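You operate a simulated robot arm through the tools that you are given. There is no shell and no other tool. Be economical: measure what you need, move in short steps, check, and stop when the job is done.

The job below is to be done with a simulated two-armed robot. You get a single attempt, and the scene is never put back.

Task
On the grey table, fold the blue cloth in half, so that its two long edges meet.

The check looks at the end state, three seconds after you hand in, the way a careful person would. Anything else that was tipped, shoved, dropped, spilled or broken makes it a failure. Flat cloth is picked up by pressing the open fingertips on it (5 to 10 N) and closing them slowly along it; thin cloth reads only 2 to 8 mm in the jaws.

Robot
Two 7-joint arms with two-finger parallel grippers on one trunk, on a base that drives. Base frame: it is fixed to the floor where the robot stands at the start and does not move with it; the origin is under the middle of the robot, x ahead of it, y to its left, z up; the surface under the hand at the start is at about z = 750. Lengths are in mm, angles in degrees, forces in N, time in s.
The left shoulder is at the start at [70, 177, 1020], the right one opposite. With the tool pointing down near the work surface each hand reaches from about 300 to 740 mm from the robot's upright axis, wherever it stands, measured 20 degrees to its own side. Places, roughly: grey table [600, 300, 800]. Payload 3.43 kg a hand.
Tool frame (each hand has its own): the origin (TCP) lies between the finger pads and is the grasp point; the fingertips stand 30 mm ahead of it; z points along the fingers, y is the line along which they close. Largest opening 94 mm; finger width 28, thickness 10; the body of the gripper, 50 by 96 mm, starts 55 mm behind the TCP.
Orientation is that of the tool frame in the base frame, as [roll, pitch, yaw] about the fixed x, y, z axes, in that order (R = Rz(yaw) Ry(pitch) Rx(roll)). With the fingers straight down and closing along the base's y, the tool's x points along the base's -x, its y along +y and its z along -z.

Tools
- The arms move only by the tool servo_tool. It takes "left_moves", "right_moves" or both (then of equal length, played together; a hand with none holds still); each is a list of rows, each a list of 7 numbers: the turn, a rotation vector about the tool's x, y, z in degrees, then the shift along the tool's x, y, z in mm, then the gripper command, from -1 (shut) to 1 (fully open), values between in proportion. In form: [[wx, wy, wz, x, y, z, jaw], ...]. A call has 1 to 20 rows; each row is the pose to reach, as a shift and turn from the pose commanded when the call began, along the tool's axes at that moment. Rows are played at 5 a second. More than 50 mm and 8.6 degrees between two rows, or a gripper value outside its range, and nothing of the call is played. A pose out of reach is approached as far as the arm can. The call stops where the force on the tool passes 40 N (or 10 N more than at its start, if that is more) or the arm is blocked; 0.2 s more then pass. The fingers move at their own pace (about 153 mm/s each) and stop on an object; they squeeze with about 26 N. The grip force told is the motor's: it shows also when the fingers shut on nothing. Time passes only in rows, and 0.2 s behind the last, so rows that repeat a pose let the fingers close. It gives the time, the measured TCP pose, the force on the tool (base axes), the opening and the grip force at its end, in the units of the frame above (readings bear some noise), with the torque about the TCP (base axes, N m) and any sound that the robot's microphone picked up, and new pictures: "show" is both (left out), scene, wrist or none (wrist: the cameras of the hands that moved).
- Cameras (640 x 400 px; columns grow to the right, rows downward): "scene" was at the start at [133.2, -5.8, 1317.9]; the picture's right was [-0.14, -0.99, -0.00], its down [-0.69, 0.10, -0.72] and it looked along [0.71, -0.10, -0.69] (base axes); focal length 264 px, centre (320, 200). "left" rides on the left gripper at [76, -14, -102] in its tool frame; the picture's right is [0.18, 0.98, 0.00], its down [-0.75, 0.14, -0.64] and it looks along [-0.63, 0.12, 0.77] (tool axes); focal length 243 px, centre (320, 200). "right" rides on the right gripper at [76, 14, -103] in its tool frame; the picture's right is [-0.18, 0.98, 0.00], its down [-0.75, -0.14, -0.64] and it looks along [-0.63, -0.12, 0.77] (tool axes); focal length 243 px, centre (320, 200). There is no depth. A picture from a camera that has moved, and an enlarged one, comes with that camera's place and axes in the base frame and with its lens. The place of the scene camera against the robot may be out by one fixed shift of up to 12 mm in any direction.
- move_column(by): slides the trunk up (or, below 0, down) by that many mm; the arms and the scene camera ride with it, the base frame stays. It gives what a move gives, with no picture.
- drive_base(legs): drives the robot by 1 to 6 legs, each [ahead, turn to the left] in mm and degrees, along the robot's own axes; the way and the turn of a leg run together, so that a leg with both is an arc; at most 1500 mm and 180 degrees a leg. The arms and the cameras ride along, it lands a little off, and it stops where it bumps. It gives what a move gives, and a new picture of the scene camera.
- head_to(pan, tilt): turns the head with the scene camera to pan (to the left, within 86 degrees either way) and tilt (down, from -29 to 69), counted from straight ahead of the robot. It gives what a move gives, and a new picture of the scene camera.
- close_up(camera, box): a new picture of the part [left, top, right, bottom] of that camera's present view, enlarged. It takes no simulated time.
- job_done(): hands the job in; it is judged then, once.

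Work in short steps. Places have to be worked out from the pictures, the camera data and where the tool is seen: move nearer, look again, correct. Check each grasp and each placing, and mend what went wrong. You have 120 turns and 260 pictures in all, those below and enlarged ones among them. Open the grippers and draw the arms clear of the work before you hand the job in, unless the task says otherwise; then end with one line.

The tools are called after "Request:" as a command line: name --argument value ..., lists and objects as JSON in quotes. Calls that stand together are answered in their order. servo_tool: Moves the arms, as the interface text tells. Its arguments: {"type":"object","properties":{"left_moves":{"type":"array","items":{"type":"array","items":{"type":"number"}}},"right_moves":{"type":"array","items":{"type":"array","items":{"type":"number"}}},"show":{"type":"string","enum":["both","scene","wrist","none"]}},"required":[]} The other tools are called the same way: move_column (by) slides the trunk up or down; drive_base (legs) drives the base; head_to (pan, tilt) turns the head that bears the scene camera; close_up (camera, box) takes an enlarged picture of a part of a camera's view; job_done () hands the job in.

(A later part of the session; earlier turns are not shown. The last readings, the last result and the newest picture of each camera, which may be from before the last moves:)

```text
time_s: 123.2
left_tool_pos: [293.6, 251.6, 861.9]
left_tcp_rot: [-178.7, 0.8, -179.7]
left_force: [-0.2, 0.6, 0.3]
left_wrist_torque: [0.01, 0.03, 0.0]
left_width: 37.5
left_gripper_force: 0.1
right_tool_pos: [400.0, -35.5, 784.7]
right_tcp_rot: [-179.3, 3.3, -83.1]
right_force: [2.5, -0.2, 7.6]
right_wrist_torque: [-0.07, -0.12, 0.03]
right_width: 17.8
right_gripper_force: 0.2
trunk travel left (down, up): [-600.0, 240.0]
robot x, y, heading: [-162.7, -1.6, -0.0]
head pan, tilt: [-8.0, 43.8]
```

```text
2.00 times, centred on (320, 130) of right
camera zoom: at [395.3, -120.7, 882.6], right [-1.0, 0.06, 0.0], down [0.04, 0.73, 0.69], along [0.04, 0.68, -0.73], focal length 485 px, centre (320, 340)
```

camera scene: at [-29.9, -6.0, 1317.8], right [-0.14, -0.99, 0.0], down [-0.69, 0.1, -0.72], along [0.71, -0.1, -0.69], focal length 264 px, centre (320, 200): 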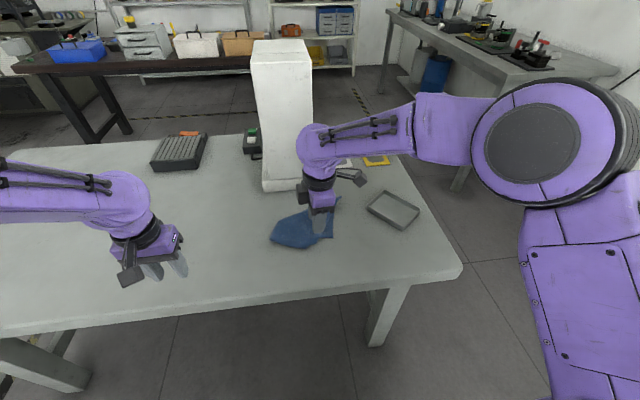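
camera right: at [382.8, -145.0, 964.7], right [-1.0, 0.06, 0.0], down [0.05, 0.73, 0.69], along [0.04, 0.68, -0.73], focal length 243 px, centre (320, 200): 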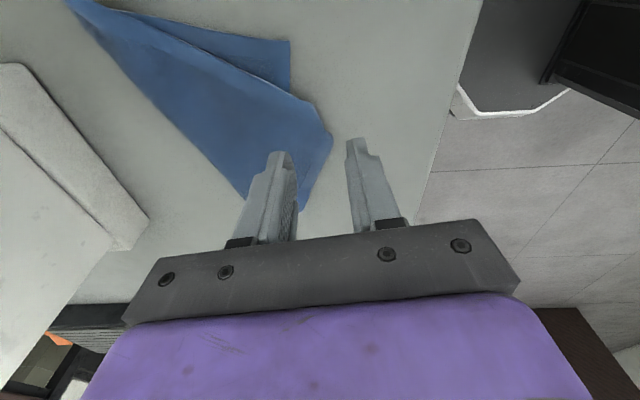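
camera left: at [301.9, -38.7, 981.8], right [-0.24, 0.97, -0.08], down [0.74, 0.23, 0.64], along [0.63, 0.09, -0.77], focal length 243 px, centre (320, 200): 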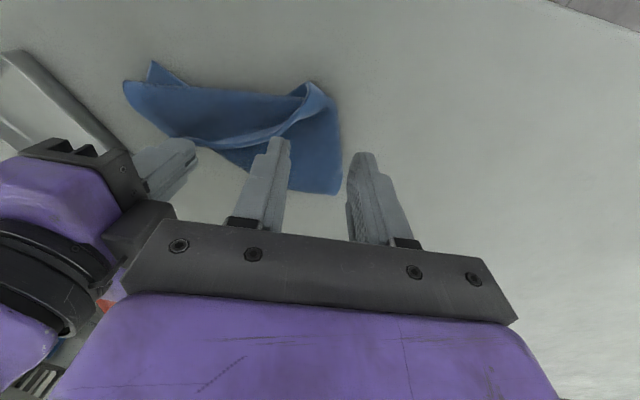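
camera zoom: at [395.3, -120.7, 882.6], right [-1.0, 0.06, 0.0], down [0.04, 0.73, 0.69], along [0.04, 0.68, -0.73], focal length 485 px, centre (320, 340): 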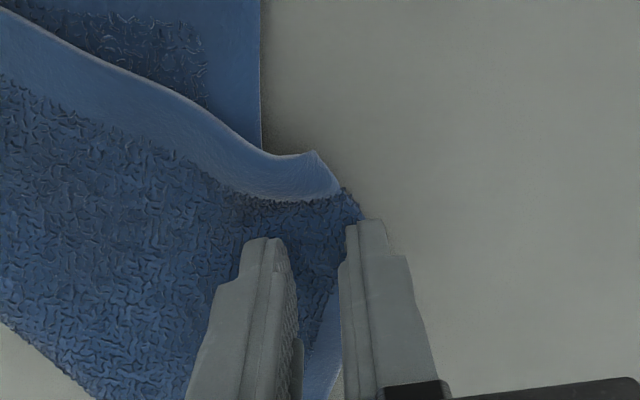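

Good contact (7.6 N) on the corner. I close slowly, then lift a little to check that only the top layer comes.

Request:
servo_tool --right_moves '[[0, 0, 0, 0, 0, 0.6, -0.66], [0, 0, 0, 0, 0, 0.6, -0.7], [0, 0, 0, 0, 0, 0.6, -0.74], [0, 0, 0, 0, 0, 0.6, -0.78], [0, 0, 0, 0, 0, 0.6, -0.82], [0, 0, 0, 0, 0, 0.6, -0.86], [0, 0, 0, 0, 0, 0.6, -0.9], [0, 0, 0, 0, 0, 0.6, -0.95], [0, 0, 0, 0, 0, 0.6, -1], [0, 0, 0, 0, 0, 0.6, -1], [0, 0, 0, 0, 0, -20, -1], [0, 0, 0, 0, -5, -45, -1], [0, 0, 0, 0, -10, -65, -1], [0, 0, 0, 0, -10, -65, -1]]'

Request:
close_up --camera "scene" --box '[230, 170, 390, 270]'

```text
time_s: 126.2
left_tool_pos: [292.9, 252.2, 861.8]
left_tcp_rot: [-178.8, 0.7, -179.8]
left_force: [1.2, -0.5, -0.5]
left_wrist_torque: [0.01, 0.0, 0.04]
left_width: 37.6
left_gripper_force: 0.1
right_tool_pos: [409.7, -40.5, 850.2]
right_tcp_rot: [-179.4, 3.3, -83.0]
right_force: [-0.4, -0.1, 0.5]
right_wrist_torque: [0.03, -0.02, -0.01]
right_width: 2.9
right_gripper_force: 26.2
trunk travel left (down, up): [-600.0, 240.0]
robot x, y, heading: [-163.4, 1.5, 0.4]
head pan, tilt: [-8.0, 43.8]
camera scene: at [-30.4, -5.5, 1317.9], right [-0.14, -0.99, 0.0], down [-0.69, 0.1, -0.72], along [0.71, -0.1, -0.69], focal length 264 px, centre (320, 200)
camera right: at [404.2, -123.2, 947.3], right [-1.0, 0.06, 0.0], down [0.05, 0.73, 0.69], along [0.04, 0.68, -0.73], focal length 243 px, centre (320, 200)
```

scene: 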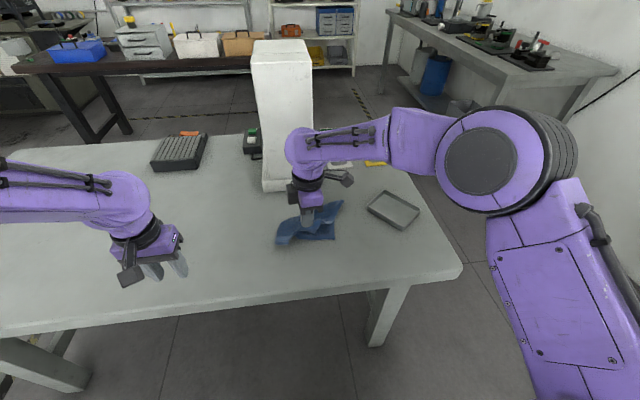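
right: 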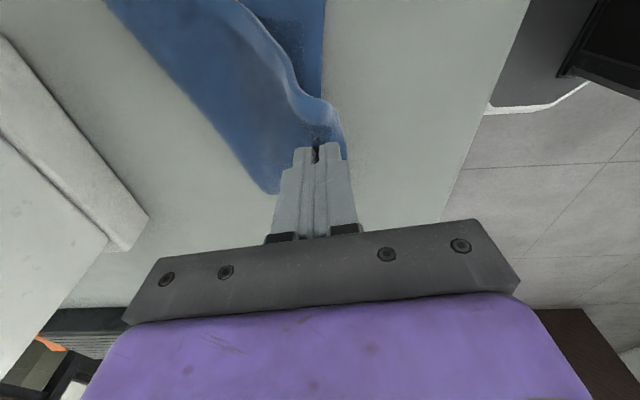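

```text
4.00 times, centred on (310, 220) of scene
camera zoom: at [-30.4, -5.5, 1317.9], right [-0.14, -0.99, 0.0], down [-0.69, 0.1, -0.72], along [0.71, -0.1, -0.69], focal length 1054 px, centre (360, 120)
```

zoom: 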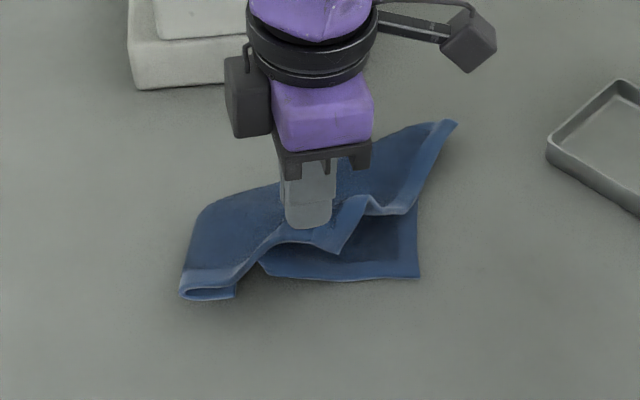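

Only the top layer lifted (2.9 mm). I carry B up and over to the far-left side to open the sheet out.

Request:
servo_tool --right_moves '[[0, 0, 0, -12.5, -21.7, -25, -1], [0, 0, 0, -29.3, -49, -45, -1], [0, 0, 0, -48.8, -78.6, -45, -1], [0, 0, 0, -67.5, -107.1, -30, -1], [0, 0, 0, -83.3, -126.2, -5, -1], [0, 0, 0, -99.8, -131.2, 20, -1], [0, 0, 0, -115.1, -130.1, 42, -1], [0, 0, 0, -125.6, -126.3, 56, -1], [0, 0, 0, -125.6, -126.3, 56, -1]]' --show "scene"

Request:
close_up --camera "scene" --box '[210, 150, 390, 262]'

```text
time_s: 128.2
left_tool_pos: [294.1, 252.6, 861.5]
left_tcp_rot: [-178.7, 0.8, -179.7]
left_force: [-0.4, 0.6, 0.6]
left_wrist_torque: [-0.01, 0.0, 0.0]
left_width: 37.5
left_gripper_force: 0.1
right_tool_pos: [475.4, 26.9, 832.4]
right_tcp_rot: [-179.4, 3.2, -83.0]
right_force: [-0.3, 0.3, -0.1]
right_wrist_torque: [0.0, -0.01, 0.01]
right_width: 3.0
right_gripper_force: 26.3
right hand out of reach, approached as far as the arm can: row 3, 4, 5, 6, 7, 8, 9
trunk travel left (down, up): [-600.0, 240.0]
robot x, y, heading: [-166.6, 2.3, 0.2]
head pan, tilt: [-8.0, 43.8]
camera scene: at [-30.6, -5.2, 1317.9], right [-0.14, -0.99, 0.0], down [-0.69, 0.1, -0.72], along [0.71, -0.1, -0.69], focal length 264 px, centre (320, 200)
```

scene: 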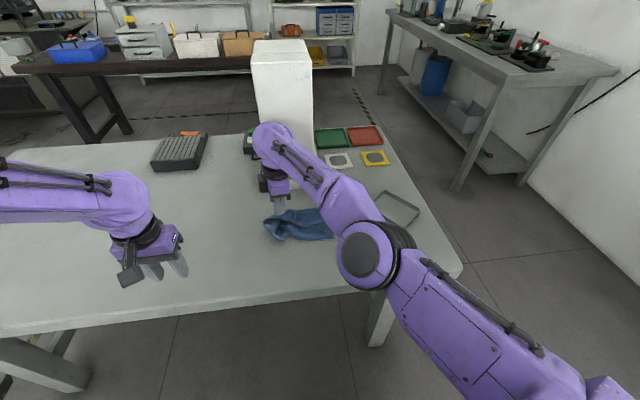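

```text
3.56 times, centred on (300, 206) of scene
camera zoom: at [-30.6, -5.2, 1317.9], right [-0.14, -0.99, 0.0], down [-0.69, 0.1, -0.72], along [0.71, -0.1, -0.69], focal length 937 px, centre (391, 179)
```

zoom: 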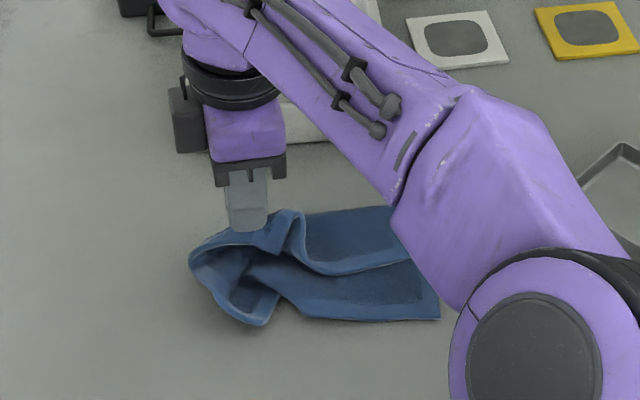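

The right arm is at its reach limit. Driving the base forward 60 mm carries corner B along in the needed direction and regains reach.

Request:
drive_base --legs '[[60, 0]]'

Request:
close_up --camera "scene" --box '[210, 150, 390, 262]'

```text
time_s: 129.2
left_tool_pos: [352.4, 252.5, 861.8]
left_tcp_rot: [-178.8, 0.7, -179.6]
left_force: [0.2, 0.2, -0.9]
left_wrist_torque: [0.03, 0.01, -0.01]
left_width: 37.5
left_gripper_force: 0.0
right_tool_pos: [534.2, 28.1, 833.3]
right_tcp_rot: [-179.3, 3.3, -82.8]
right_force: [0.3, 0.5, -0.4]
right_wrist_torque: [-0.03, 0.02, -0.01]
right_width: 3.2
right_gripper_force: 26.2
trunk travel left (down, up): [-600.0, 240.0]
robot x, y, heading: [-102.6, 2.5, 0.1]
head pan, tilt: [-8.0, 43.8]
camera scene: at [27.6, -5.5, 1318.1], right [-0.14, -0.99, 0.0], down [-0.69, 0.1, -0.72], along [0.72, -0.1, -0.69], focal length 264 px, centre (320, 200)
```

scene: 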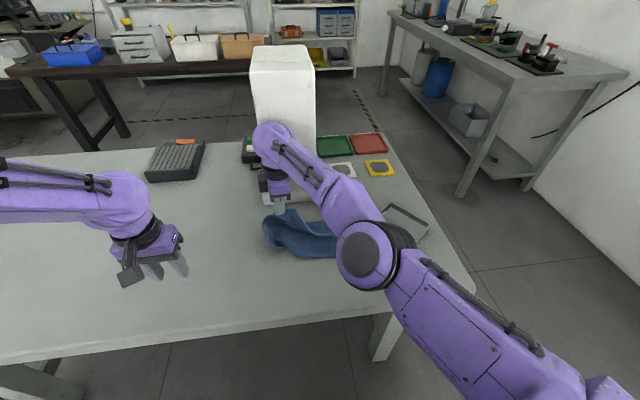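

```text
3.56 times, centred on (300, 206) of scene
camera zoom: at [27.6, -5.5, 1318.1], right [-0.14, -0.99, 0.0], down [-0.69, 0.1, -0.72], along [0.72, -0.1, -0.69], focal length 937 px, centre (391, 179)
```

zoom: 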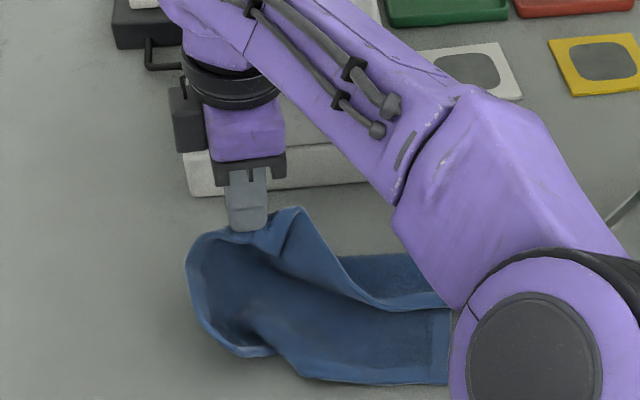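

Opening nicely. I lower B while drawing it toward +y (accounting for the last commanded pose being ahead of the measured one).

Request:
servo_tool --right_moves '[[0, 0, 0, 2, 48, -10, -1], [0, 0, 0, 3.8, 55, -8, -1], [0, 0, 0, 3.8, 55, -8, -1]]' --show "scene"

Request:
close_up --camera "scene" --box '[210, 170, 390, 282]'

```text
time_s: 130.0
left_tool_pos: [352.4, 251.7, 861.1]
left_tcp_rot: [-178.7, 0.6, -179.8]
left_force: [0.4, -0.5, 0.4]
left_wrist_torque: [0.06, 0.0, -0.03]
left_width: 37.7
left_gripper_force: 0.0
right_tool_pos: [535.2, 27.9, 833.1]
right_tcp_rot: [-179.4, 3.3, -82.9]
right_force: [-0.2, -0.3, -0.3]
right_wrist_torque: [0.0, 0.03, 0.0]
right_width: 2.7
right_gripper_force: 26.4
right hand out of reach, approached as far as the arm can: row 1, 2, 3
trunk travel left (down, up): [-600.0, 240.0]
robot x, y, heading: [-103.9, 1.1, 0.3]
head pan, tilt: [-8.0, 43.8]
camera scene: at [28.2, -5.4, 1317.9], right [-0.14, -0.99, 0.0], down [-0.69, 0.1, -0.72], along [0.72, -0.1, -0.69], focal length 264 px, centre (320, 200)
```

scene: 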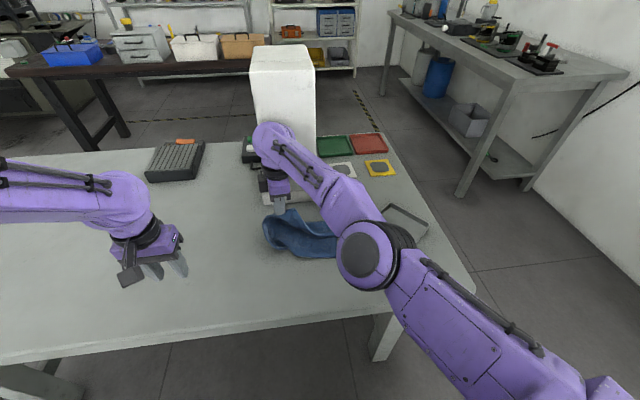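

```text
3.56 times, centred on (300, 226) of scene
camera zoom: at [28.2, -5.4, 1317.9], right [-0.14, -0.99, 0.0], down [-0.69, 0.1, -0.72], along [0.72, -0.1, -0.69], focal length 937 px, centre (391, 108)
```

zoom: 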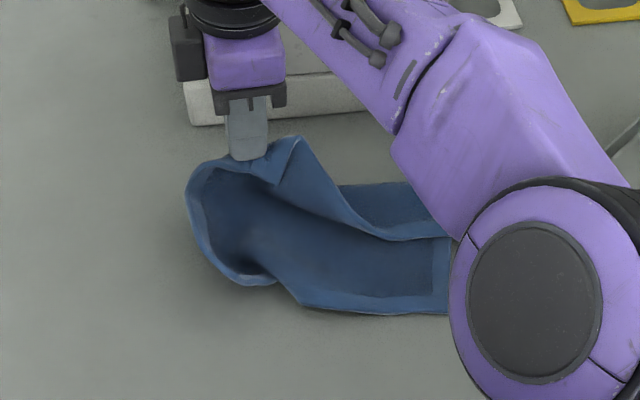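

That pose is still beyond the right arm's cross-body reach. I bring the command back to about y 25 and lower B there; the left hand can take it from that spot.

Request:
servo_tool --right_moves '[[0, 0, 0, 22, 4, -15, -1], [0, 0, 0, 44, 9, -15, -1], [0, 0, 0, 64, 13, -10, -1], [0, 0, 0, 64, 13, 0, -1], [0, 0, 0, 64, 13, 4, -1], [0, 0, 0, 64, 13, 4, -1]]' --show "scene"

Request:
close_up --camera "scene" --box '[210, 170, 390, 282]'

```text
time_s: 131.4
left_tool_pos: [353.5, 252.9, 861.2]
left_tcp_rot: [-178.7, 0.6, -179.7]
left_force: [0.6, 0.1, 0.6]
left_wrist_torque: [-0.03, 0.02, 0.0]
left_width: 37.5
left_gripper_force: 0.0
right_tool_pos: [533.6, -38.1, 824.0]
right_tcp_rot: [-179.4, 3.4, -83.0]
right_force: [-0.3, 0.2, 0.3]
right_wrist_torque: [0.04, 0.0, -0.03]
right_width: 2.5
right_gripper_force: 25.6
right hand out of reach, approached as far as the arm can: row 1, 2, 3, 4
trunk travel left (down, up): [-600.0, 240.0]
robot x, y, heading: [-105.4, -1.0, 0.0]
head pan, tilt: [-8.0, 43.8]
camera scene: at [29.5, -5.7, 1317.8], right [-0.14, -0.99, 0.0], down [-0.69, 0.1, -0.72], along [0.71, -0.1, -0.69], focal length 264 px, centre (320, 200)
```

scene: 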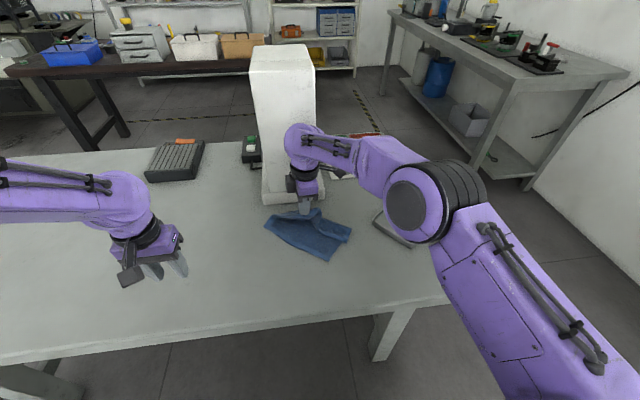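

```text
3.56 times, centred on (300, 226) of scene
camera zoom: at [29.5, -5.7, 1317.8], right [-0.14, -0.99, 0.0], down [-0.69, 0.1, -0.72], along [0.71, -0.1, -0.69], focal length 937 px, centre (391, 108)
```

zoom: 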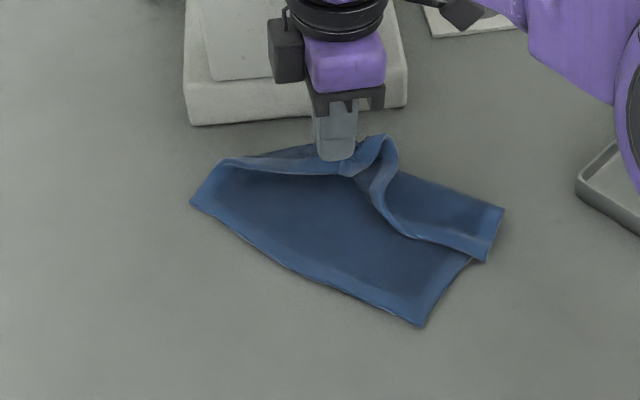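

The sheet has opened with long edge A–C lying straight from [531,73] to [394,−88]; the other long edge (B–J) lies toward it already. To finish the fold, B must reach A and J reach C. B needs +110 mm in y, which a 10° left turn of the base provides.

Request:
drive_base --legs '[[0, 10]]'

Request:
close_up --camera "scene" --box '[230, 160, 430, 285]'

```text
time_s: 132.5
left_tool_pos: [302.4, 329.5, 861.0]
left_tcp_rot: [-178.6, 0.6, -169.6]
left_force: [0.2, 0.3, -0.2]
left_wrist_torque: [0.0, -0.01, 0.01]
left_width: 37.6
left_gripper_force: 0.0
right_tool_pos: [530.4, 74.8, 824.9]
right_tcp_rot: [-179.5, 3.2, -72.8]
right_force: [0.7, 0.9, 0.7]
right_wrist_torque: [-0.01, 0.0, -0.05]
right_width: 2.7
right_gripper_force: 25.9
trunk travel left (down, up): [-600.0, 240.0]
robot x, y, heading: [-106.0, 2.5, 10.1]
head pan, tilt: [-8.0, 43.8]
camera scene: at [28.5, 18.4, 1317.9], right [0.04, -1.0, 0.0], down [-0.69, -0.03, -0.72], along [0.72, 0.03, -0.69], focal length 264 px, centre (320, 200)
```

scene: 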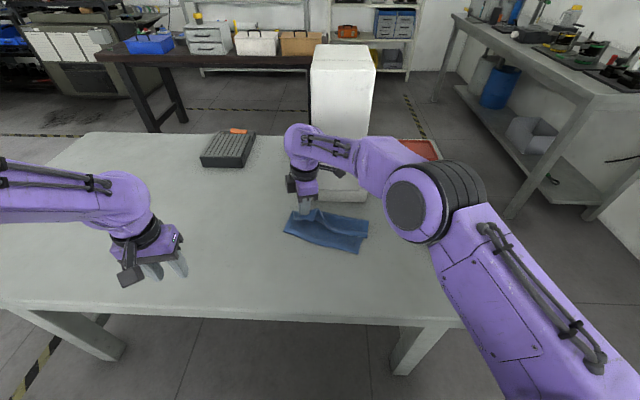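

```text
3.20 times, centred on (330, 222) of scene
camera zoom: at [28.5, 18.4, 1317.9], right [0.04, -1.0, 0.0], down [-0.69, -0.03, -0.72], along [0.72, 0.03, -0.69], focal length 843 px, centre (288, 128)
```

zoom: 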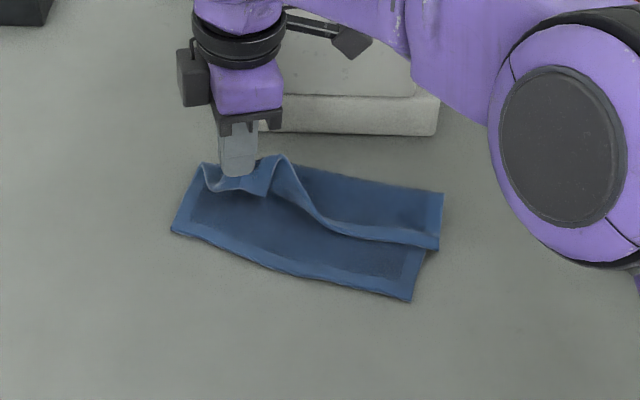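

Now B–J runs parallel to A–C, just ~60 mm short: B must go to A [491,128], J to C [429,−73]. I carry B over to A and lower it.

Request:
servo_tool --right_moves '[[0, 0, 0, -10, 4, -12, -1], [0, 0, 0, -25, 9, -15, -1], [0, 0, 0, -40, 15, -12, -1], [0, 0, 0, -54, 20, 0, -1], [0, 0, 0, -57, 22, 18, -1], [0, 0, 0, -57, 22, 32, -1], [0, 0, 0, -57, 22, 32, -1]]' --show "scene"

Request:
close_up --camera "scene" --box '[230, 160, 430, 285]'

```text
time_s: 134.1
left_tool_pos: [302.2, 329.0, 861.2]
left_tcp_rot: [-178.7, 0.7, -169.6]
left_force: [0.0, 0.3, -0.3]
left_wrist_torque: [0.02, -0.04, 0.01]
left_width: 37.7
left_gripper_force: 0.0
right_tool_pos: [490.6, 123.4, 795.1]
right_tcp_rot: [-179.4, 3.3, -72.8]
right_force: [0.1, 0.9, -0.3]
right_wrist_torque: [0.01, 0.0, -0.02]
right_width: 2.7
right_gripper_force: 26.0
trunk travel left (down, up): [-600.0, 240.0]
robot x, y, heading: [-106.2, 1.3, 10.0]
head pan, tilt: [-8.0, 43.8]
camera scene: at [28.4, 17.9, 1317.9], right [0.04, -1.0, 0.0], down [-0.69, -0.03, -0.72], along [0.72, 0.03, -0.69], focal length 264 px, centre (320, 200)
```

scene: 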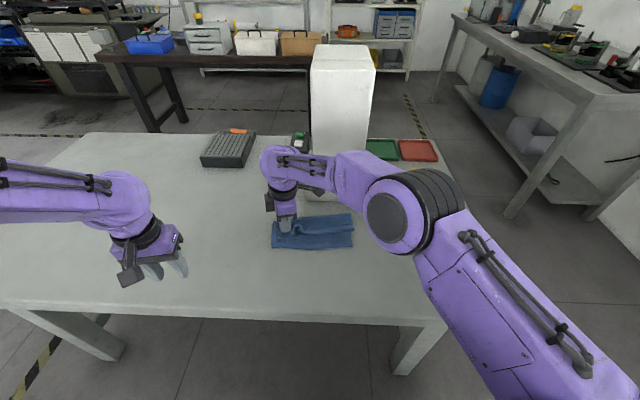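

```text
3.20 times, centred on (330, 222) of scene
camera zoom: at [28.4, 17.9, 1317.9], right [0.04, -1.0, 0.0], down [-0.69, -0.03, -0.72], along [0.72, 0.03, -0.69], focal length 843 px, centre (288, 128)
```

zoom: 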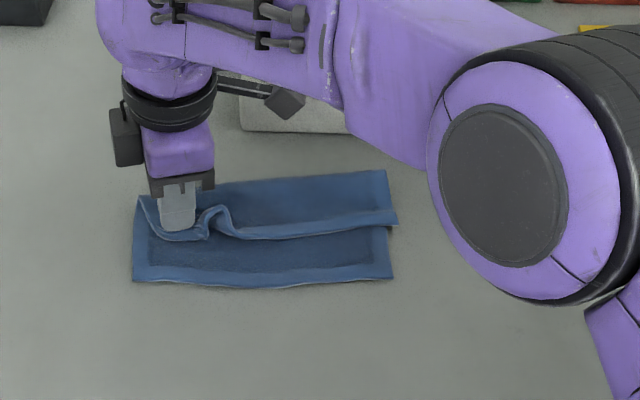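

Dragging B rotated the sheet neatly: long edge A–C is now straight along y at x≈441, top edge still ~55 mm short of it. I lift B, carry it the rest of the way to A, set it down and release.

Request:
servo_tool --right_moves '[[0, 0, 0, -5, 5, -30, -1], [0, 0, 0, -14, 18, -45, -1], [0, 0, 0, -24, 32, -40, -1], [0, 0, 0, -30, 42, -20, -1], [0, 0, 0, -30, 42, 0, -1], [0, 0, 0, -30, 42, 8, -1], [0, 0, 0, -30, 42, 8, -0.8], [0, 0, 0, -30, 42, 7, -0.5], [0, 0, 0, -30, 42, 5, -0.3], [0, 0, 0, -30, 42, -25, -0.3], [0, 0, 0, -30, 42, -70, -0.3], [0, 0, 0, 10, 42, -90, -0.3], [0, 0, 0, 55, 42, -90, -0.3], [0, 0, 0, 100, 30, -90, -0.3]]'

Request:
close_up --camera "scene" --box '[230, 160, 430, 285]'

```text
time_s: 137.1
left_tool_pos: [302.0, 327.7, 861.7]
left_tcp_rot: [-178.9, 0.6, -169.6]
left_force: [0.2, -0.1, 0.2]
left_wrist_torque: [-0.02, 0.0, 0.02]
left_width: 37.5
left_gripper_force: 0.1
right_tool_pos: [494.8, 10.8, 880.2]
right_tcp_rot: [-179.5, 3.3, -72.9]
right_force: [1.2, -0.6, -0.4]
right_wrist_torque: [0.01, -0.01, -0.01]
right_width: 32.8
right_gripper_force: 0.1
trunk travel left (down, up): [-600.0, 240.0]
robot x, y, heading: [-108.3, -2.6, 10.3]
head pan, tilt: [-8.0, 43.8]
camera scene: at [29.9, 16.4, 1317.7], right [0.04, -1.0, 0.0], down [-0.69, -0.03, -0.72], along [0.72, 0.03, -0.69], focal length 264 px, centre (320, 200)
camera right: at [505.4, -71.4, 977.3], right [-0.99, -0.12, 0.0], down [-0.08, 0.72, 0.69], along [-0.08, 0.68, -0.73], focal length 243 px, centre (320, 200)
```

scene: 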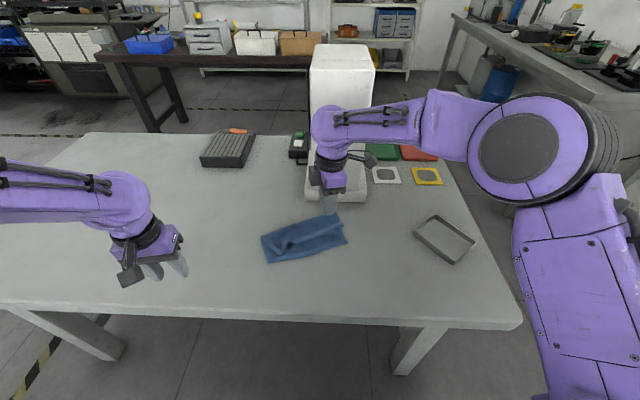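
right: 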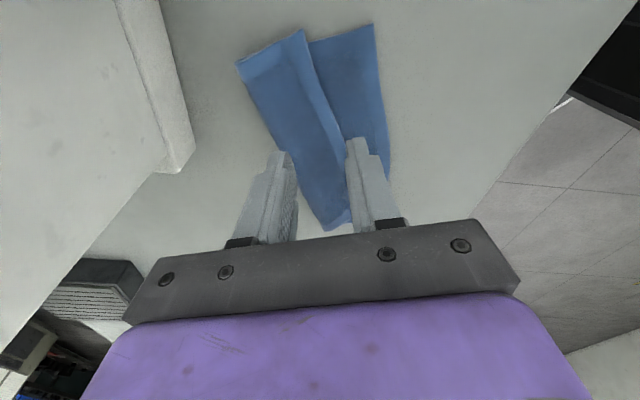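

```text
3.20 times, centred on (330, 222) of scene
camera zoom: at [29.9, 16.4, 1317.7], right [0.04, -1.0, 0.0], down [-0.69, -0.03, -0.72], along [0.72, 0.03, -0.69], focal length 843 px, centre (288, 128)
```

zoom: 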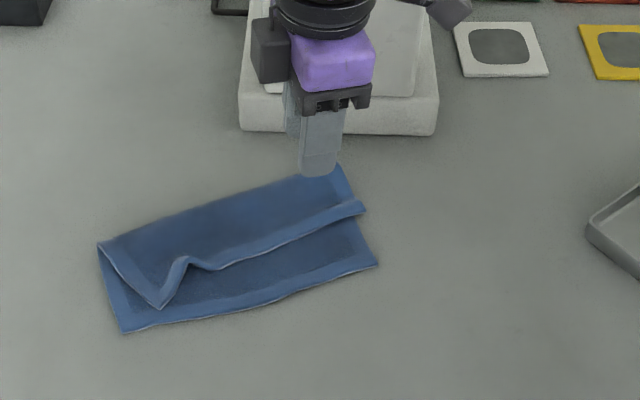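

The cloth clings and turns as a whole, with the free J side ~50 mm off. The A–C edge is exposed as a single layer, so I'll grip that edge with both hands, hang the cloth so gravity opens it fully, and fold it directly from hanging. First, position both hands over the A–C edge.

Request:
servo_tool --left_moves '[[0, 0, 8, -8, -25, 0, -0.4], [0, 0, 16, -16, -50, 0, -0.57], [0, 0, 24, -24, -76, 0, -0.57], [0, 0, 32, -32, -101, 0, -0.57], [0, 0, 40, -40, -126, 0, -0.57], [0, 0, 48, -48, -152, 5, -0.57], [0, 0, 56, -56, -177, 10, -0.57], [0, 0, 64, -64, -202, 18, -0.57], [0, 0, 72, -72, -228, 25, -0.57], [0, 0, 80, -79.7, -252.6, 32, -0.57], [0, 0, 80, -79.7, -252.6, 32, -0.57]]' --right_moves '[[0, 0, 0, 3, 4, 0, -0.57], [0, 0, 0, 6, 8, 0, -0.57], [0, 0, 0, 9, 12, 0, -0.57], [0, 0, 0, 12, 16, 0, -0.57], [0, 0, 0, 15, 20, 10, -0.57], [0, 0, -1, 18, 24, 20, -0.57], [0, 0, -2, 21, 28, 30, -0.57], [0, 0, -2.6, 23, 32, 40, -0.57], [0, 0, -2.6, 25.8, 35.3, 50, -0.57], [0, 0, -2.6, 25.8, 35.3, 50, -0.57], [0, 0, -2.6, 25.8, 35.3, 50, -0.57]]' --show "wrist"

```text
time_s: 139.5
left_tool_pos: [425.6, 94.9, 835.0]
left_tcp_rot: [179.7, 1.4, 110.3]
left_force: [-0.4, -1.1, -0.4]
left_wrist_torque: [-0.01, 0.03, -0.02]
left_width: 20.4
left_gripper_force: 0.1
right_tool_pos: [466.6, -16.5, 827.9]
right_tcp_rot: [-179.2, 3.2, -70.1]
right_force: [-0.2, -0.1, 0.6]
right_wrist_torque: [-0.01, -0.04, 0.0]
right_width: 20.0
right_gripper_force: 0.0
trunk travel left (down, up): [-600.0, 240.0]
robot x, y, heading: [-102.3, 1.8, 10.0]
head pan, tilt: [-8.0, 43.8]
camera right: at [480.5, -99.3, 925.7], right [-0.99, -0.16, 0.0], down [-0.12, 0.72, 0.69], along [-0.11, 0.68, -0.73], focal length 243 px, centre (320, 200)
camera left: at [384.2, 161.5, 935.5], right [0.86, 0.51, 0.0], down [0.38, -0.65, 0.66], along [0.34, -0.57, -0.75], focal length 243 px, centre (320, 200)
```

right: 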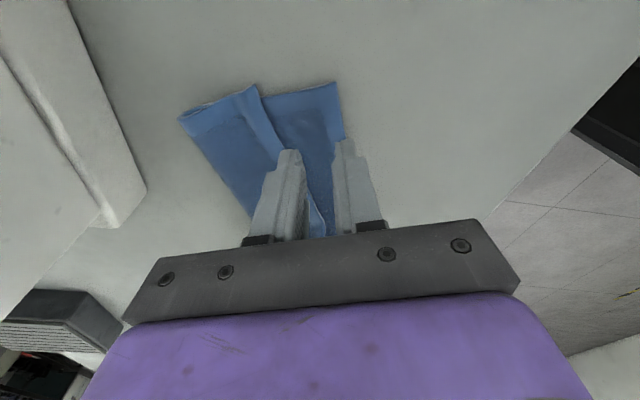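
left: 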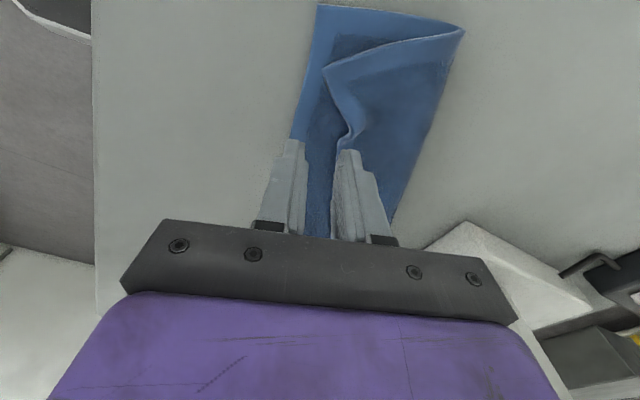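

Both hands straddle the single-layer A–C strip well (edge ~15 mm out, top hem clear of the inner fingers). I descend to contact.

Request:
servo_tool --left_moves '[[0, 0, 0, 0, 0, 20, -0.57], [0, 0, 0, 0, 0, 40, -0.57], [0, 0, 0, 0, 0, 48, -0.57], [0, 0, 0, 0, 0, 51, -0.57], [0, 0, 0, 0, 0, 51, -0.57]]' --right_moves '[[0, 0, 0, 1, 0, 18, -0.57], [0, 0, 0, 2, 0, 35, -0.57], [0, 0, 0, 2.3, 0, 41, -0.57], [0, 0, 0, 2.5, 0, 44.5, -0.57], [0, 0, 0, 2.5, 0, 44.5, -0.57]]' --show "wrist"

```text
time_s: 140.7
left_tool_pos: [426.6, 93.1, 784.1]
left_tcp_rot: [179.5, 1.3, 110.4]
left_force: [1.0, 1.7, 5.9]
left_wrist_torque: [0.07, -0.1, -0.02]
left_width: 20.9
left_gripper_force: 0.1
right_tool_pos: [465.9, -16.6, 783.0]
right_tcp_rot: [-179.0, 3.2, -70.2]
right_force: [0.5, 0.1, 5.0]
right_wrist_torque: [-0.04, -0.1, 0.0]
right_width: 19.8
right_gripper_force: 0.1
trunk travel left (down, up): [-600.0, 240.0]
robot x, y, heading: [-103.7, -1.0, 9.9]
head pan, tilt: [-8.0, 43.8]
camera right: at [480.0, -99.4, 881.0], right [-0.99, -0.16, 0.0], down [-0.12, 0.72, 0.69], along [-0.11, 0.68, -0.73], focal length 243 px, centre (320, 200)
camera left: at [385.4, 160.2, 885.5], right [0.86, 0.52, 0.0], down [0.38, -0.64, 0.66], along [0.34, -0.56, -0.75], focal length 243 px, centre (320, 200)
```

right: 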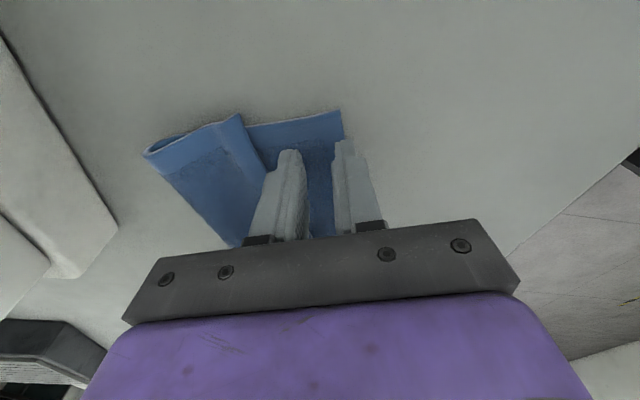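
left: 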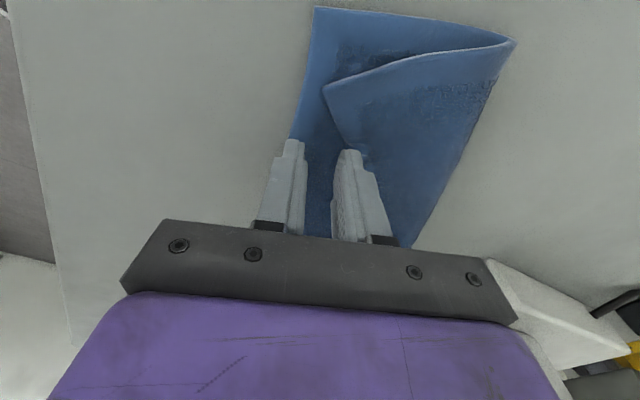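

Perfect placement and 5–6 N on both. I press slightly more, close slowly, and lift a little.

Request:
servo_tool --left_moves '[[0, 0, 0, 0, 0, 0.9, -0.57], [0, 0, 0, 0, 0, 1, -0.61], [0, 0, 0, 0, 0, 1, -0.65], [0, 0, 0, 0, 0, 1, -0.69], [0, 0, 0, 0, 0, 1, -0.73], [0, 0, 0, 0, 0, 1, -0.77], [0, 0, 0, 0, 0, 1, -0.81], [0, 0, 0, 0, 0, 1, -0.85], [0, 0, 0, 0, 0, 1, -0.89], [0, 0, 0, 0, 0, 1, -0.93], [0, 0, 0, 0, 0, 1, -1], [0, 0, 0, 0, 0, 1, -1], [0, 0, 0, 0, 0, -15, -1], [0, 0, 0, 0, 0, -30, -1], [0, 0, 0, 0, 0, -30, -1]]' --right_moves '[[0, 0, 0, 0, 0, 0.9, -0.57], [0, 0, 0, 0, 0, 1.1, -0.61], [0, 0, 0, 0, 0, 1.1, -0.65], [0, 0, 0, 0, 0, 1.1, -0.69], [0, 0, 0, 0, 0, 1.1, -0.73], [0, 0, 0, 0, 0, 1.1, -0.77], [0, 0, 0, 0, 0, 1.1, -0.81], [0, 0, 0, 0, 0, 1.1, -0.85], [0, 0, 0, 0, 0, 1.1, -0.89], [0, 0, 0, 0, 0, 1.1, -0.93], [0, 0, 0, 0, 0, 1.1, -1], [0, 0, 0, 0, 0, 1.1, -1], [0, 0, 0, 0, 0, -15, -1], [0, 0, 0, 0, 0, -30, -1], [0, 0, 0, 0, 0, -30, -1]]' --show "wrist"

```text
time_s: 143.9
left_tool_pos: [427.3, 93.7, 813.2]
left_tcp_rot: [179.7, 1.3, 110.5]
left_force: [1.3, -2.8, -0.9]
left_wrist_torque: [-0.12, -0.02, -0.04]
left_width: 2.8
left_gripper_force: 26.1
right_tool_pos: [466.8, -18.6, 813.2]
right_tcp_rot: [-179.3, 3.2, -70.2]
right_force: [-0.2, 1.8, -0.6]
right_wrist_torque: [0.08, 0.01, -0.02]
right_width: 4.1
right_gripper_force: 25.8
trunk travel left (down, up): [-600.0, 240.0]
robot x, y, heading: [-105.6, -1.0, 10.2]
head pan, tilt: [-8.0, 43.8]
camera right: at [481.0, -100.8, 910.3], right [-0.99, -0.16, 0.0], down [-0.12, 0.72, 0.69], along [-0.11, 0.68, -0.73], focal length 243 px, centre (320, 200)
camera left: at [386.4, 160.8, 913.6], right [0.86, 0.52, 0.0], down [0.39, -0.64, 0.66], along [0.34, -0.57, -0.75], focal length 243 px, centre (320, 200)
```

right: 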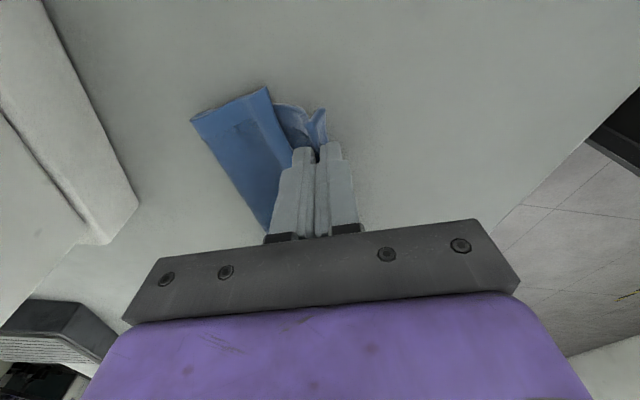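
left: 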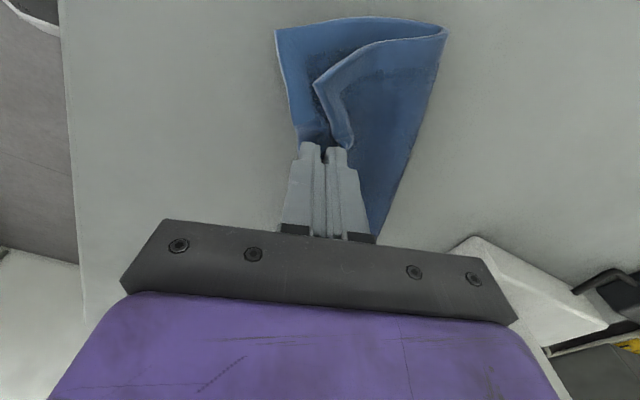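

Both hold. I lift to let the cloth hang open from this edge.

Request:
servo_tool --left_moves '[[0, 0, 0, 0, -5, -28, -1], [0, 0, 0, 0, -10, -56, -1], [0, 0, 0, 0, -15, -84, -1], [0, 0, 0, 0, -20, -112, -1], [0, 0, 0, 0, -25, -140, -1], [0, 0, 0, 0, -30, -165, -1], [0, 0, 0, 0, -30, -165, -1], [0, 0, 0, 0, -30, -165, -1], [0, 0, 0, 0, -30, -165, -1]]' --right_moves '[[0, 0, 0, 0, 5, -28, -1], [0, 0, 0, 0, 10, -56, -1], [0, 0, 0, 0, 15, -84, -1], [0, 0, 0, 0, 20, -112, -1], [0, 0, 0, 0, 25, -140, -1], [0, 0, 0, 0, 30, -165, -1], [0, 0, 0, 0, 30, -165, -1], [0, 0, 0, 0, 30, -165, -1], [0, 0, 0, 0, 30, -165, -1]]' --show "scene"

Request:
close_up --camera "scene" --box '[240, 150, 420, 262]'

```text
time_s: 145.9
left_tool_pos: [395.7, 84.9, 978.7]
left_tcp_rot: [179.5, 1.4, 110.3]
left_force: [10.2, -26.7, -1.3]
left_wrist_torque: [-0.79, -0.26, -0.01]
left_width: 2.7
left_gripper_force: 26.0
right_tool_pos: [441.9, -36.1, 975.5]
right_tcp_rot: [-179.2, 3.4, -70.1]
right_force: [-10.0, 26.4, 0.9]
right_wrist_torque: [0.79, 0.29, 0.02]
right_width: 3.7
right_gripper_force: 26.3
trunk travel left (down, up): [-600.0, 240.0]
robot x, y, heading: [-104.7, -1.2, 10.2]
head pan, tilt: [-8.0, 43.8]
camera scene: at [28.7, 17.8, 1317.9], right [0.04, -1.0, 0.0], down [-0.69, -0.03, -0.72], along [0.72, 0.03, -0.69], focal length 264 px, centre (320, 200)
```

scene: 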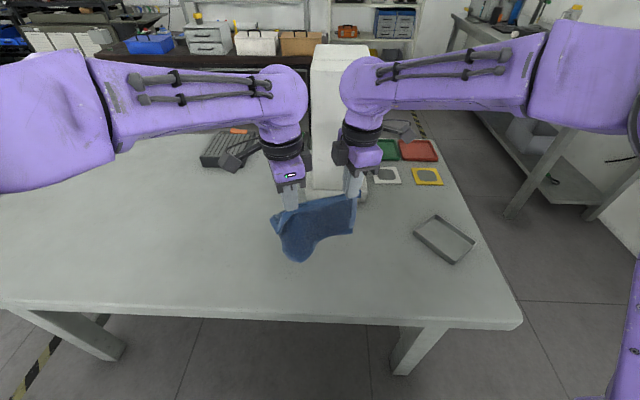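

```text
3.56 times, centred on (330, 206) of scene
camera zoom: at [28.7, 17.8, 1317.9], right [0.04, -1.0, 0.0], down [-0.69, -0.03, -0.72], along [0.72, 0.03, -0.69], focal length 937 px, centre (284, 179)
```

zoom: 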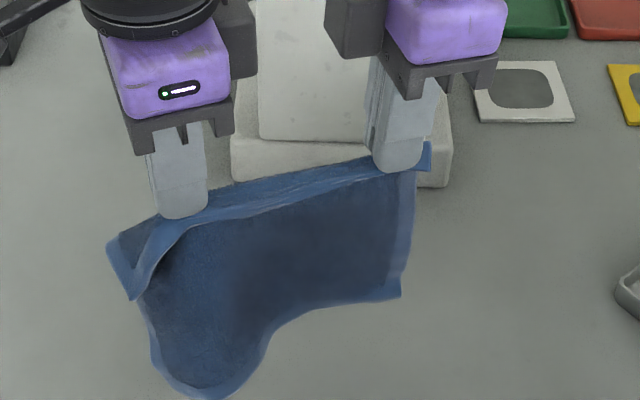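

The left side hangs full length, but J's flap is still folded up behind on the right. I ease the y tension and shake the cloth fore and aft to drop it.

Request:
servo_tool --left_moves '[[0, 0, 0, -3, -20, 0, -1], [0, 0, 0, -5, -45, -10, -1], [0, 0, 0, -5, 0, -10, -1], [0, 0, 0, -5, -45, -10, -1], [0, 0, 0, -5, 0, -10, -1], [0, 0, 0, -5, -45, 10, -1], [0, 0, 0, -5, 0, -20, -1], [0, 0, 0, -5, -45, -10, -1], [0, 0, 0, -5, -45, -10, -1], [0, 0, 0, -5, -45, -10, -1], [0, 0, 0, -5, -45, -10, -1]]' --right_moves '[[0, 0, 0, 0, 20, 0, -1], [0, 0, 0, 0, 45, -10, -1], [0, 0, 0, 0, 0, -10, -1], [0, 0, 0, 0, 45, -10, -1], [0, 0, 0, 0, 0, -10, -1], [0, 0, 0, 0, 45, 10, -1], [0, 0, 0, 0, 0, -20, -1], [0, 0, 0, 0, 45, -10, -1], [0, 0, 0, 0, 45, -10, -1], [0, 0, 0, 0, 45, -10, -1], [0, 0, 0, 0, 45, -10, -1]]' --show "none"

Request:
close_up --camera "scene" --box '[240, 160, 420, 272]'

```text
refused: row 7 steps farther than a row can; nothing moved
```

```text
3.56 times, centred on (330, 216) of scene
camera zoom: at [28.7, 17.8, 1317.9], right [0.04, -1.0, 0.0], down [-0.69, -0.03, -0.72], along [0.72, 0.03, -0.69], focal length 937 px, centre (284, 143)
```

zoom: 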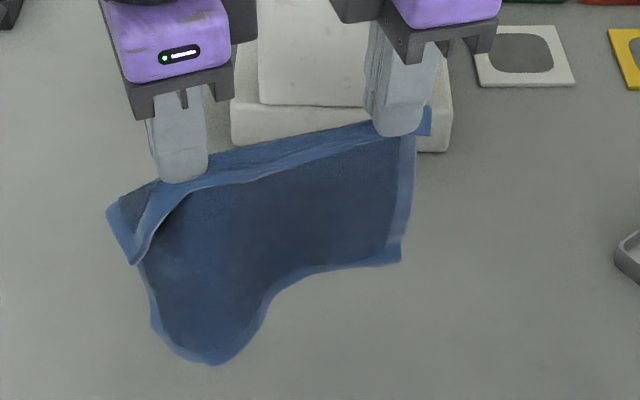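

I redo the shake within the step limit.

Request:
servo_tool --left_moves '[[0, 0, 0, -3, -20, 0, -1], [0, 0, 0, -5, -45, -10, -1], [0, 0, 0, -5, 0, -10, -1], [0, 0, 0, -5, -45, -10, -1], [0, 0, 0, -5, 0, -10, -1], [0, 0, 0, -5, -45, -10, -1], [0, 0, 0, -5, -45, -10, -1], [0, 0, 0, -5, -45, -10, -1], [0, 0, 0, -5, -45, -10, -1]]' --right_moves '[[0, 0, 0, 0, 20, 0, -1], [0, 0, 0, 0, 45, -10, -1], [0, 0, 0, 0, 0, -10, -1], [0, 0, 0, 0, 45, -10, -1], [0, 0, 0, 0, 0, -10, -1], [0, 0, 0, 0, 45, -10, -1], [0, 0, 0, 0, 45, -10, -1], [0, 0, 0, 0, 45, -10, -1], [0, 0, 0, 0, 45, -10, -1]]' --show "none"

Request:
close_up --camera "scene" --box '[240, 160, 420, 272]'

Request:
close_up --camera "right" --box '[120, 0, 440, 200]'

```text
time_s: 147.9
left_tool_pos: [353.0, 63.1, 990.2]
left_tcp_rot: [179.5, 1.2, 110.4]
left_force: [2.6, -9.8, -0.1]
left_wrist_torque: [-0.22, -0.09, -0.02]
left_width: 3.1
left_gripper_force: 26.0
right_tool_pos: [395.1, -53.8, 989.3]
right_tcp_rot: [-179.1, 3.2, -70.2]
right_force: [-3.1, 8.1, -0.3]
right_wrist_torque: [0.26, 0.04, 0.0]
right_width: 3.7
right_gripper_force: 25.7
trunk travel left (down, up): [-600.0, 240.0]
robot x, y, heading: [-108.9, -0.8, 10.4]
head pan, tilt: [-8.0, 43.8]
```

```text
3.56 times, centred on (330, 216) of scene
camera zoom: at [26.2, 16.8, 1318.2], right [0.04, -1.0, 0.0], down [-0.69, -0.03, -0.72], along [0.72, 0.03, -0.69], focal length 937 px, centre (284, 143)
```

zoom: 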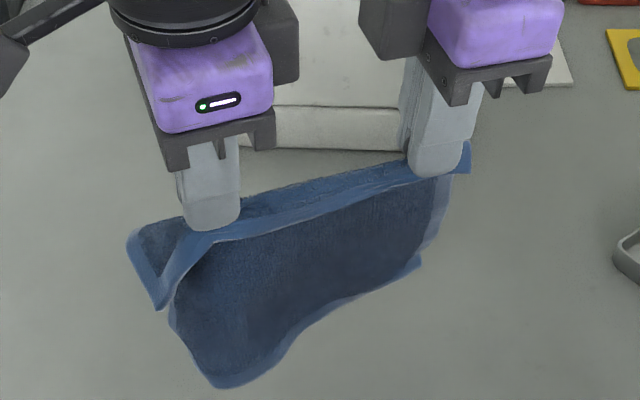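

```text
2.00 times, centred on (280, 100) of right
camera zoom: at [409.2, -137.0, 1086.7], right [-0.99, -0.16, -0.01], down [-0.12, 0.72, 0.69], along [-0.11, 0.68, -0.73], focal length 485 px, centre (400, 400)
```

zoom: 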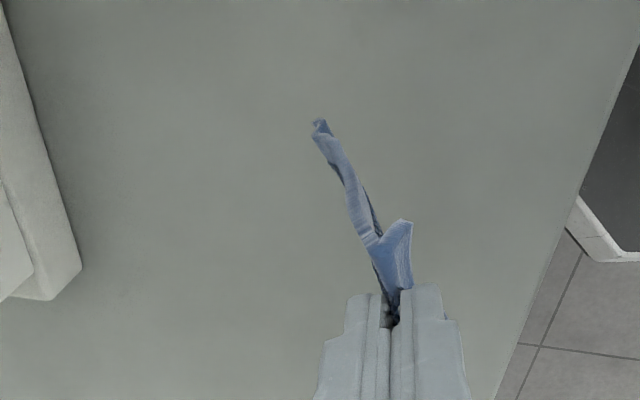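

The cloth now hangs fully open (178 mm) from A–C. I fold directly from hanging: lower until the bottom edge touches, sweep forward and down so the lower half lies flat, then check before coming back.

Request:
servo_tool --left_moves '[[0, 0, 0, -0.5, 0, 20, -1], [0, 0, 0, 0, 0, 40, -1], [0, 0, 0, 0, 0, 45, -1], [0, 0, 0, 0, 0, 45, -1], [0, 0, 0, 0, 15, 45, -1], [0, 0, 0, 0, 30, 45, -1], [0, 0, 0, 0, 45, 48, -1], [0, 0, 0, 0.3, 58, 55, -1], [0, 0, 0, 0.5, 70, 67, -1], [0, 0, 0, 0.8, 82, 79, -1], [0, 0, 0, 1, 94, 91, -1], [0, 0, 0, 1.4, 106, 103, -1], [0, 0, 0, 1.6, 118, 114, -1], [0, 0, 0, 1.9, 130, 125, -1], [0, 0, 0, 2, 139, 132, -1], [0, 0, 0, 2, 139, 132, -1]]' --right_moves '[[0, 0, 0, 1.1, 0, 20, -1], [0, 0, 0, 2.2, 0, 40, -1], [0, 0, 0, 2.5, 0, 45, -1], [0, 0, 0, 2.5, 0, 45, -1], [0, 0, 0, 2.5, -15, 45, -1], [0, 0, 0, 2.5, -30, 45, -1], [0, 0, 0, 2.7, -45, 48, -1], [0, 0, 0, 3.1, -58, 55, -1], [0, 0, 0, 3.8, -70, 67, -1], [0, 0, 0, 4.4, -82, 79, -1], [0, 0, 0, 5.1, -94, 91, -1], [0, 0, 0, 5.8, -106, 103, -1], [0, 0, 0, 6.4, -118, 114, -1], [0, 0, 0, 7, -130, 125, -1], [0, 0, 0, 7.4, -139, 132, -1], [0, 0, 0, 7.4, -139, 132, -1]]' --show "none"

Request:
close_up --camera "scene" --box '[230, 160, 430, 285]'

Request:
close_up --camera "right" --box '[160, 40, 480, 240]'

```text
time_s: 151.3
left_tool_pos: [485.6, 113.5, 857.7]
left_tcp_rot: [179.6, 1.3, 110.4]
left_force: [5.8, -15.7, 0.0]
left_wrist_torque: [-0.47, -0.22, 0.03]
left_width: 3.0
left_gripper_force: 26.4
right_tool_pos: [531.5, -5.4, 857.1]
right_tcp_rot: [-179.2, 3.3, -70.2]
right_force: [-7.1, 16.3, 0.1]
right_wrist_torque: [0.48, 0.14, 0.0]
right_width: 3.7
right_gripper_force: 26.3
trunk travel left (down, up): [-600.0, 240.0]
robot x, y, heading: [-104.8, 1.1, 10.2]
head pan, tilt: [-8.0, 43.8]
```

```text
3.20 times, centred on (330, 222) of scene
camera zoom: at [28.2, 17.6, 1317.9], right [0.04, -1.0, 0.0], down [-0.69, -0.03, -0.72], along [0.72, 0.03, -0.69], focal length 843 px, centre (288, 128)
```

zoom: 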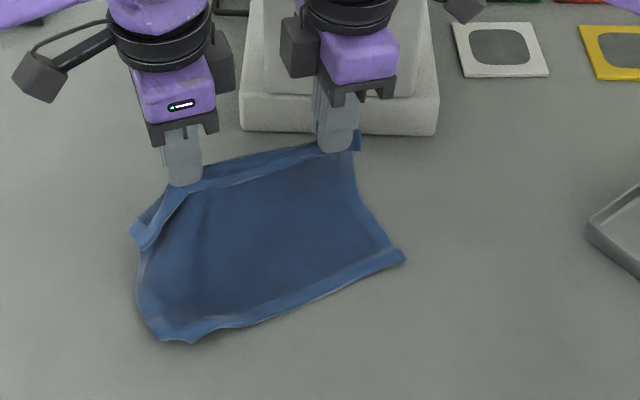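

```text
2.00 times, centred on (320, 140) of right
camera zoom: at [544.5, -89.0, 953.7], right [-0.99, -0.16, 0.0], down [-0.12, 0.72, 0.69], along [-0.11, 0.68, -0.73], focal length 485 px, centre (320, 320)
```

zoom: 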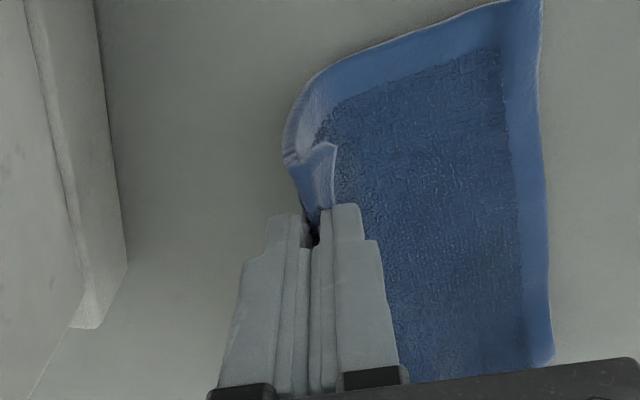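

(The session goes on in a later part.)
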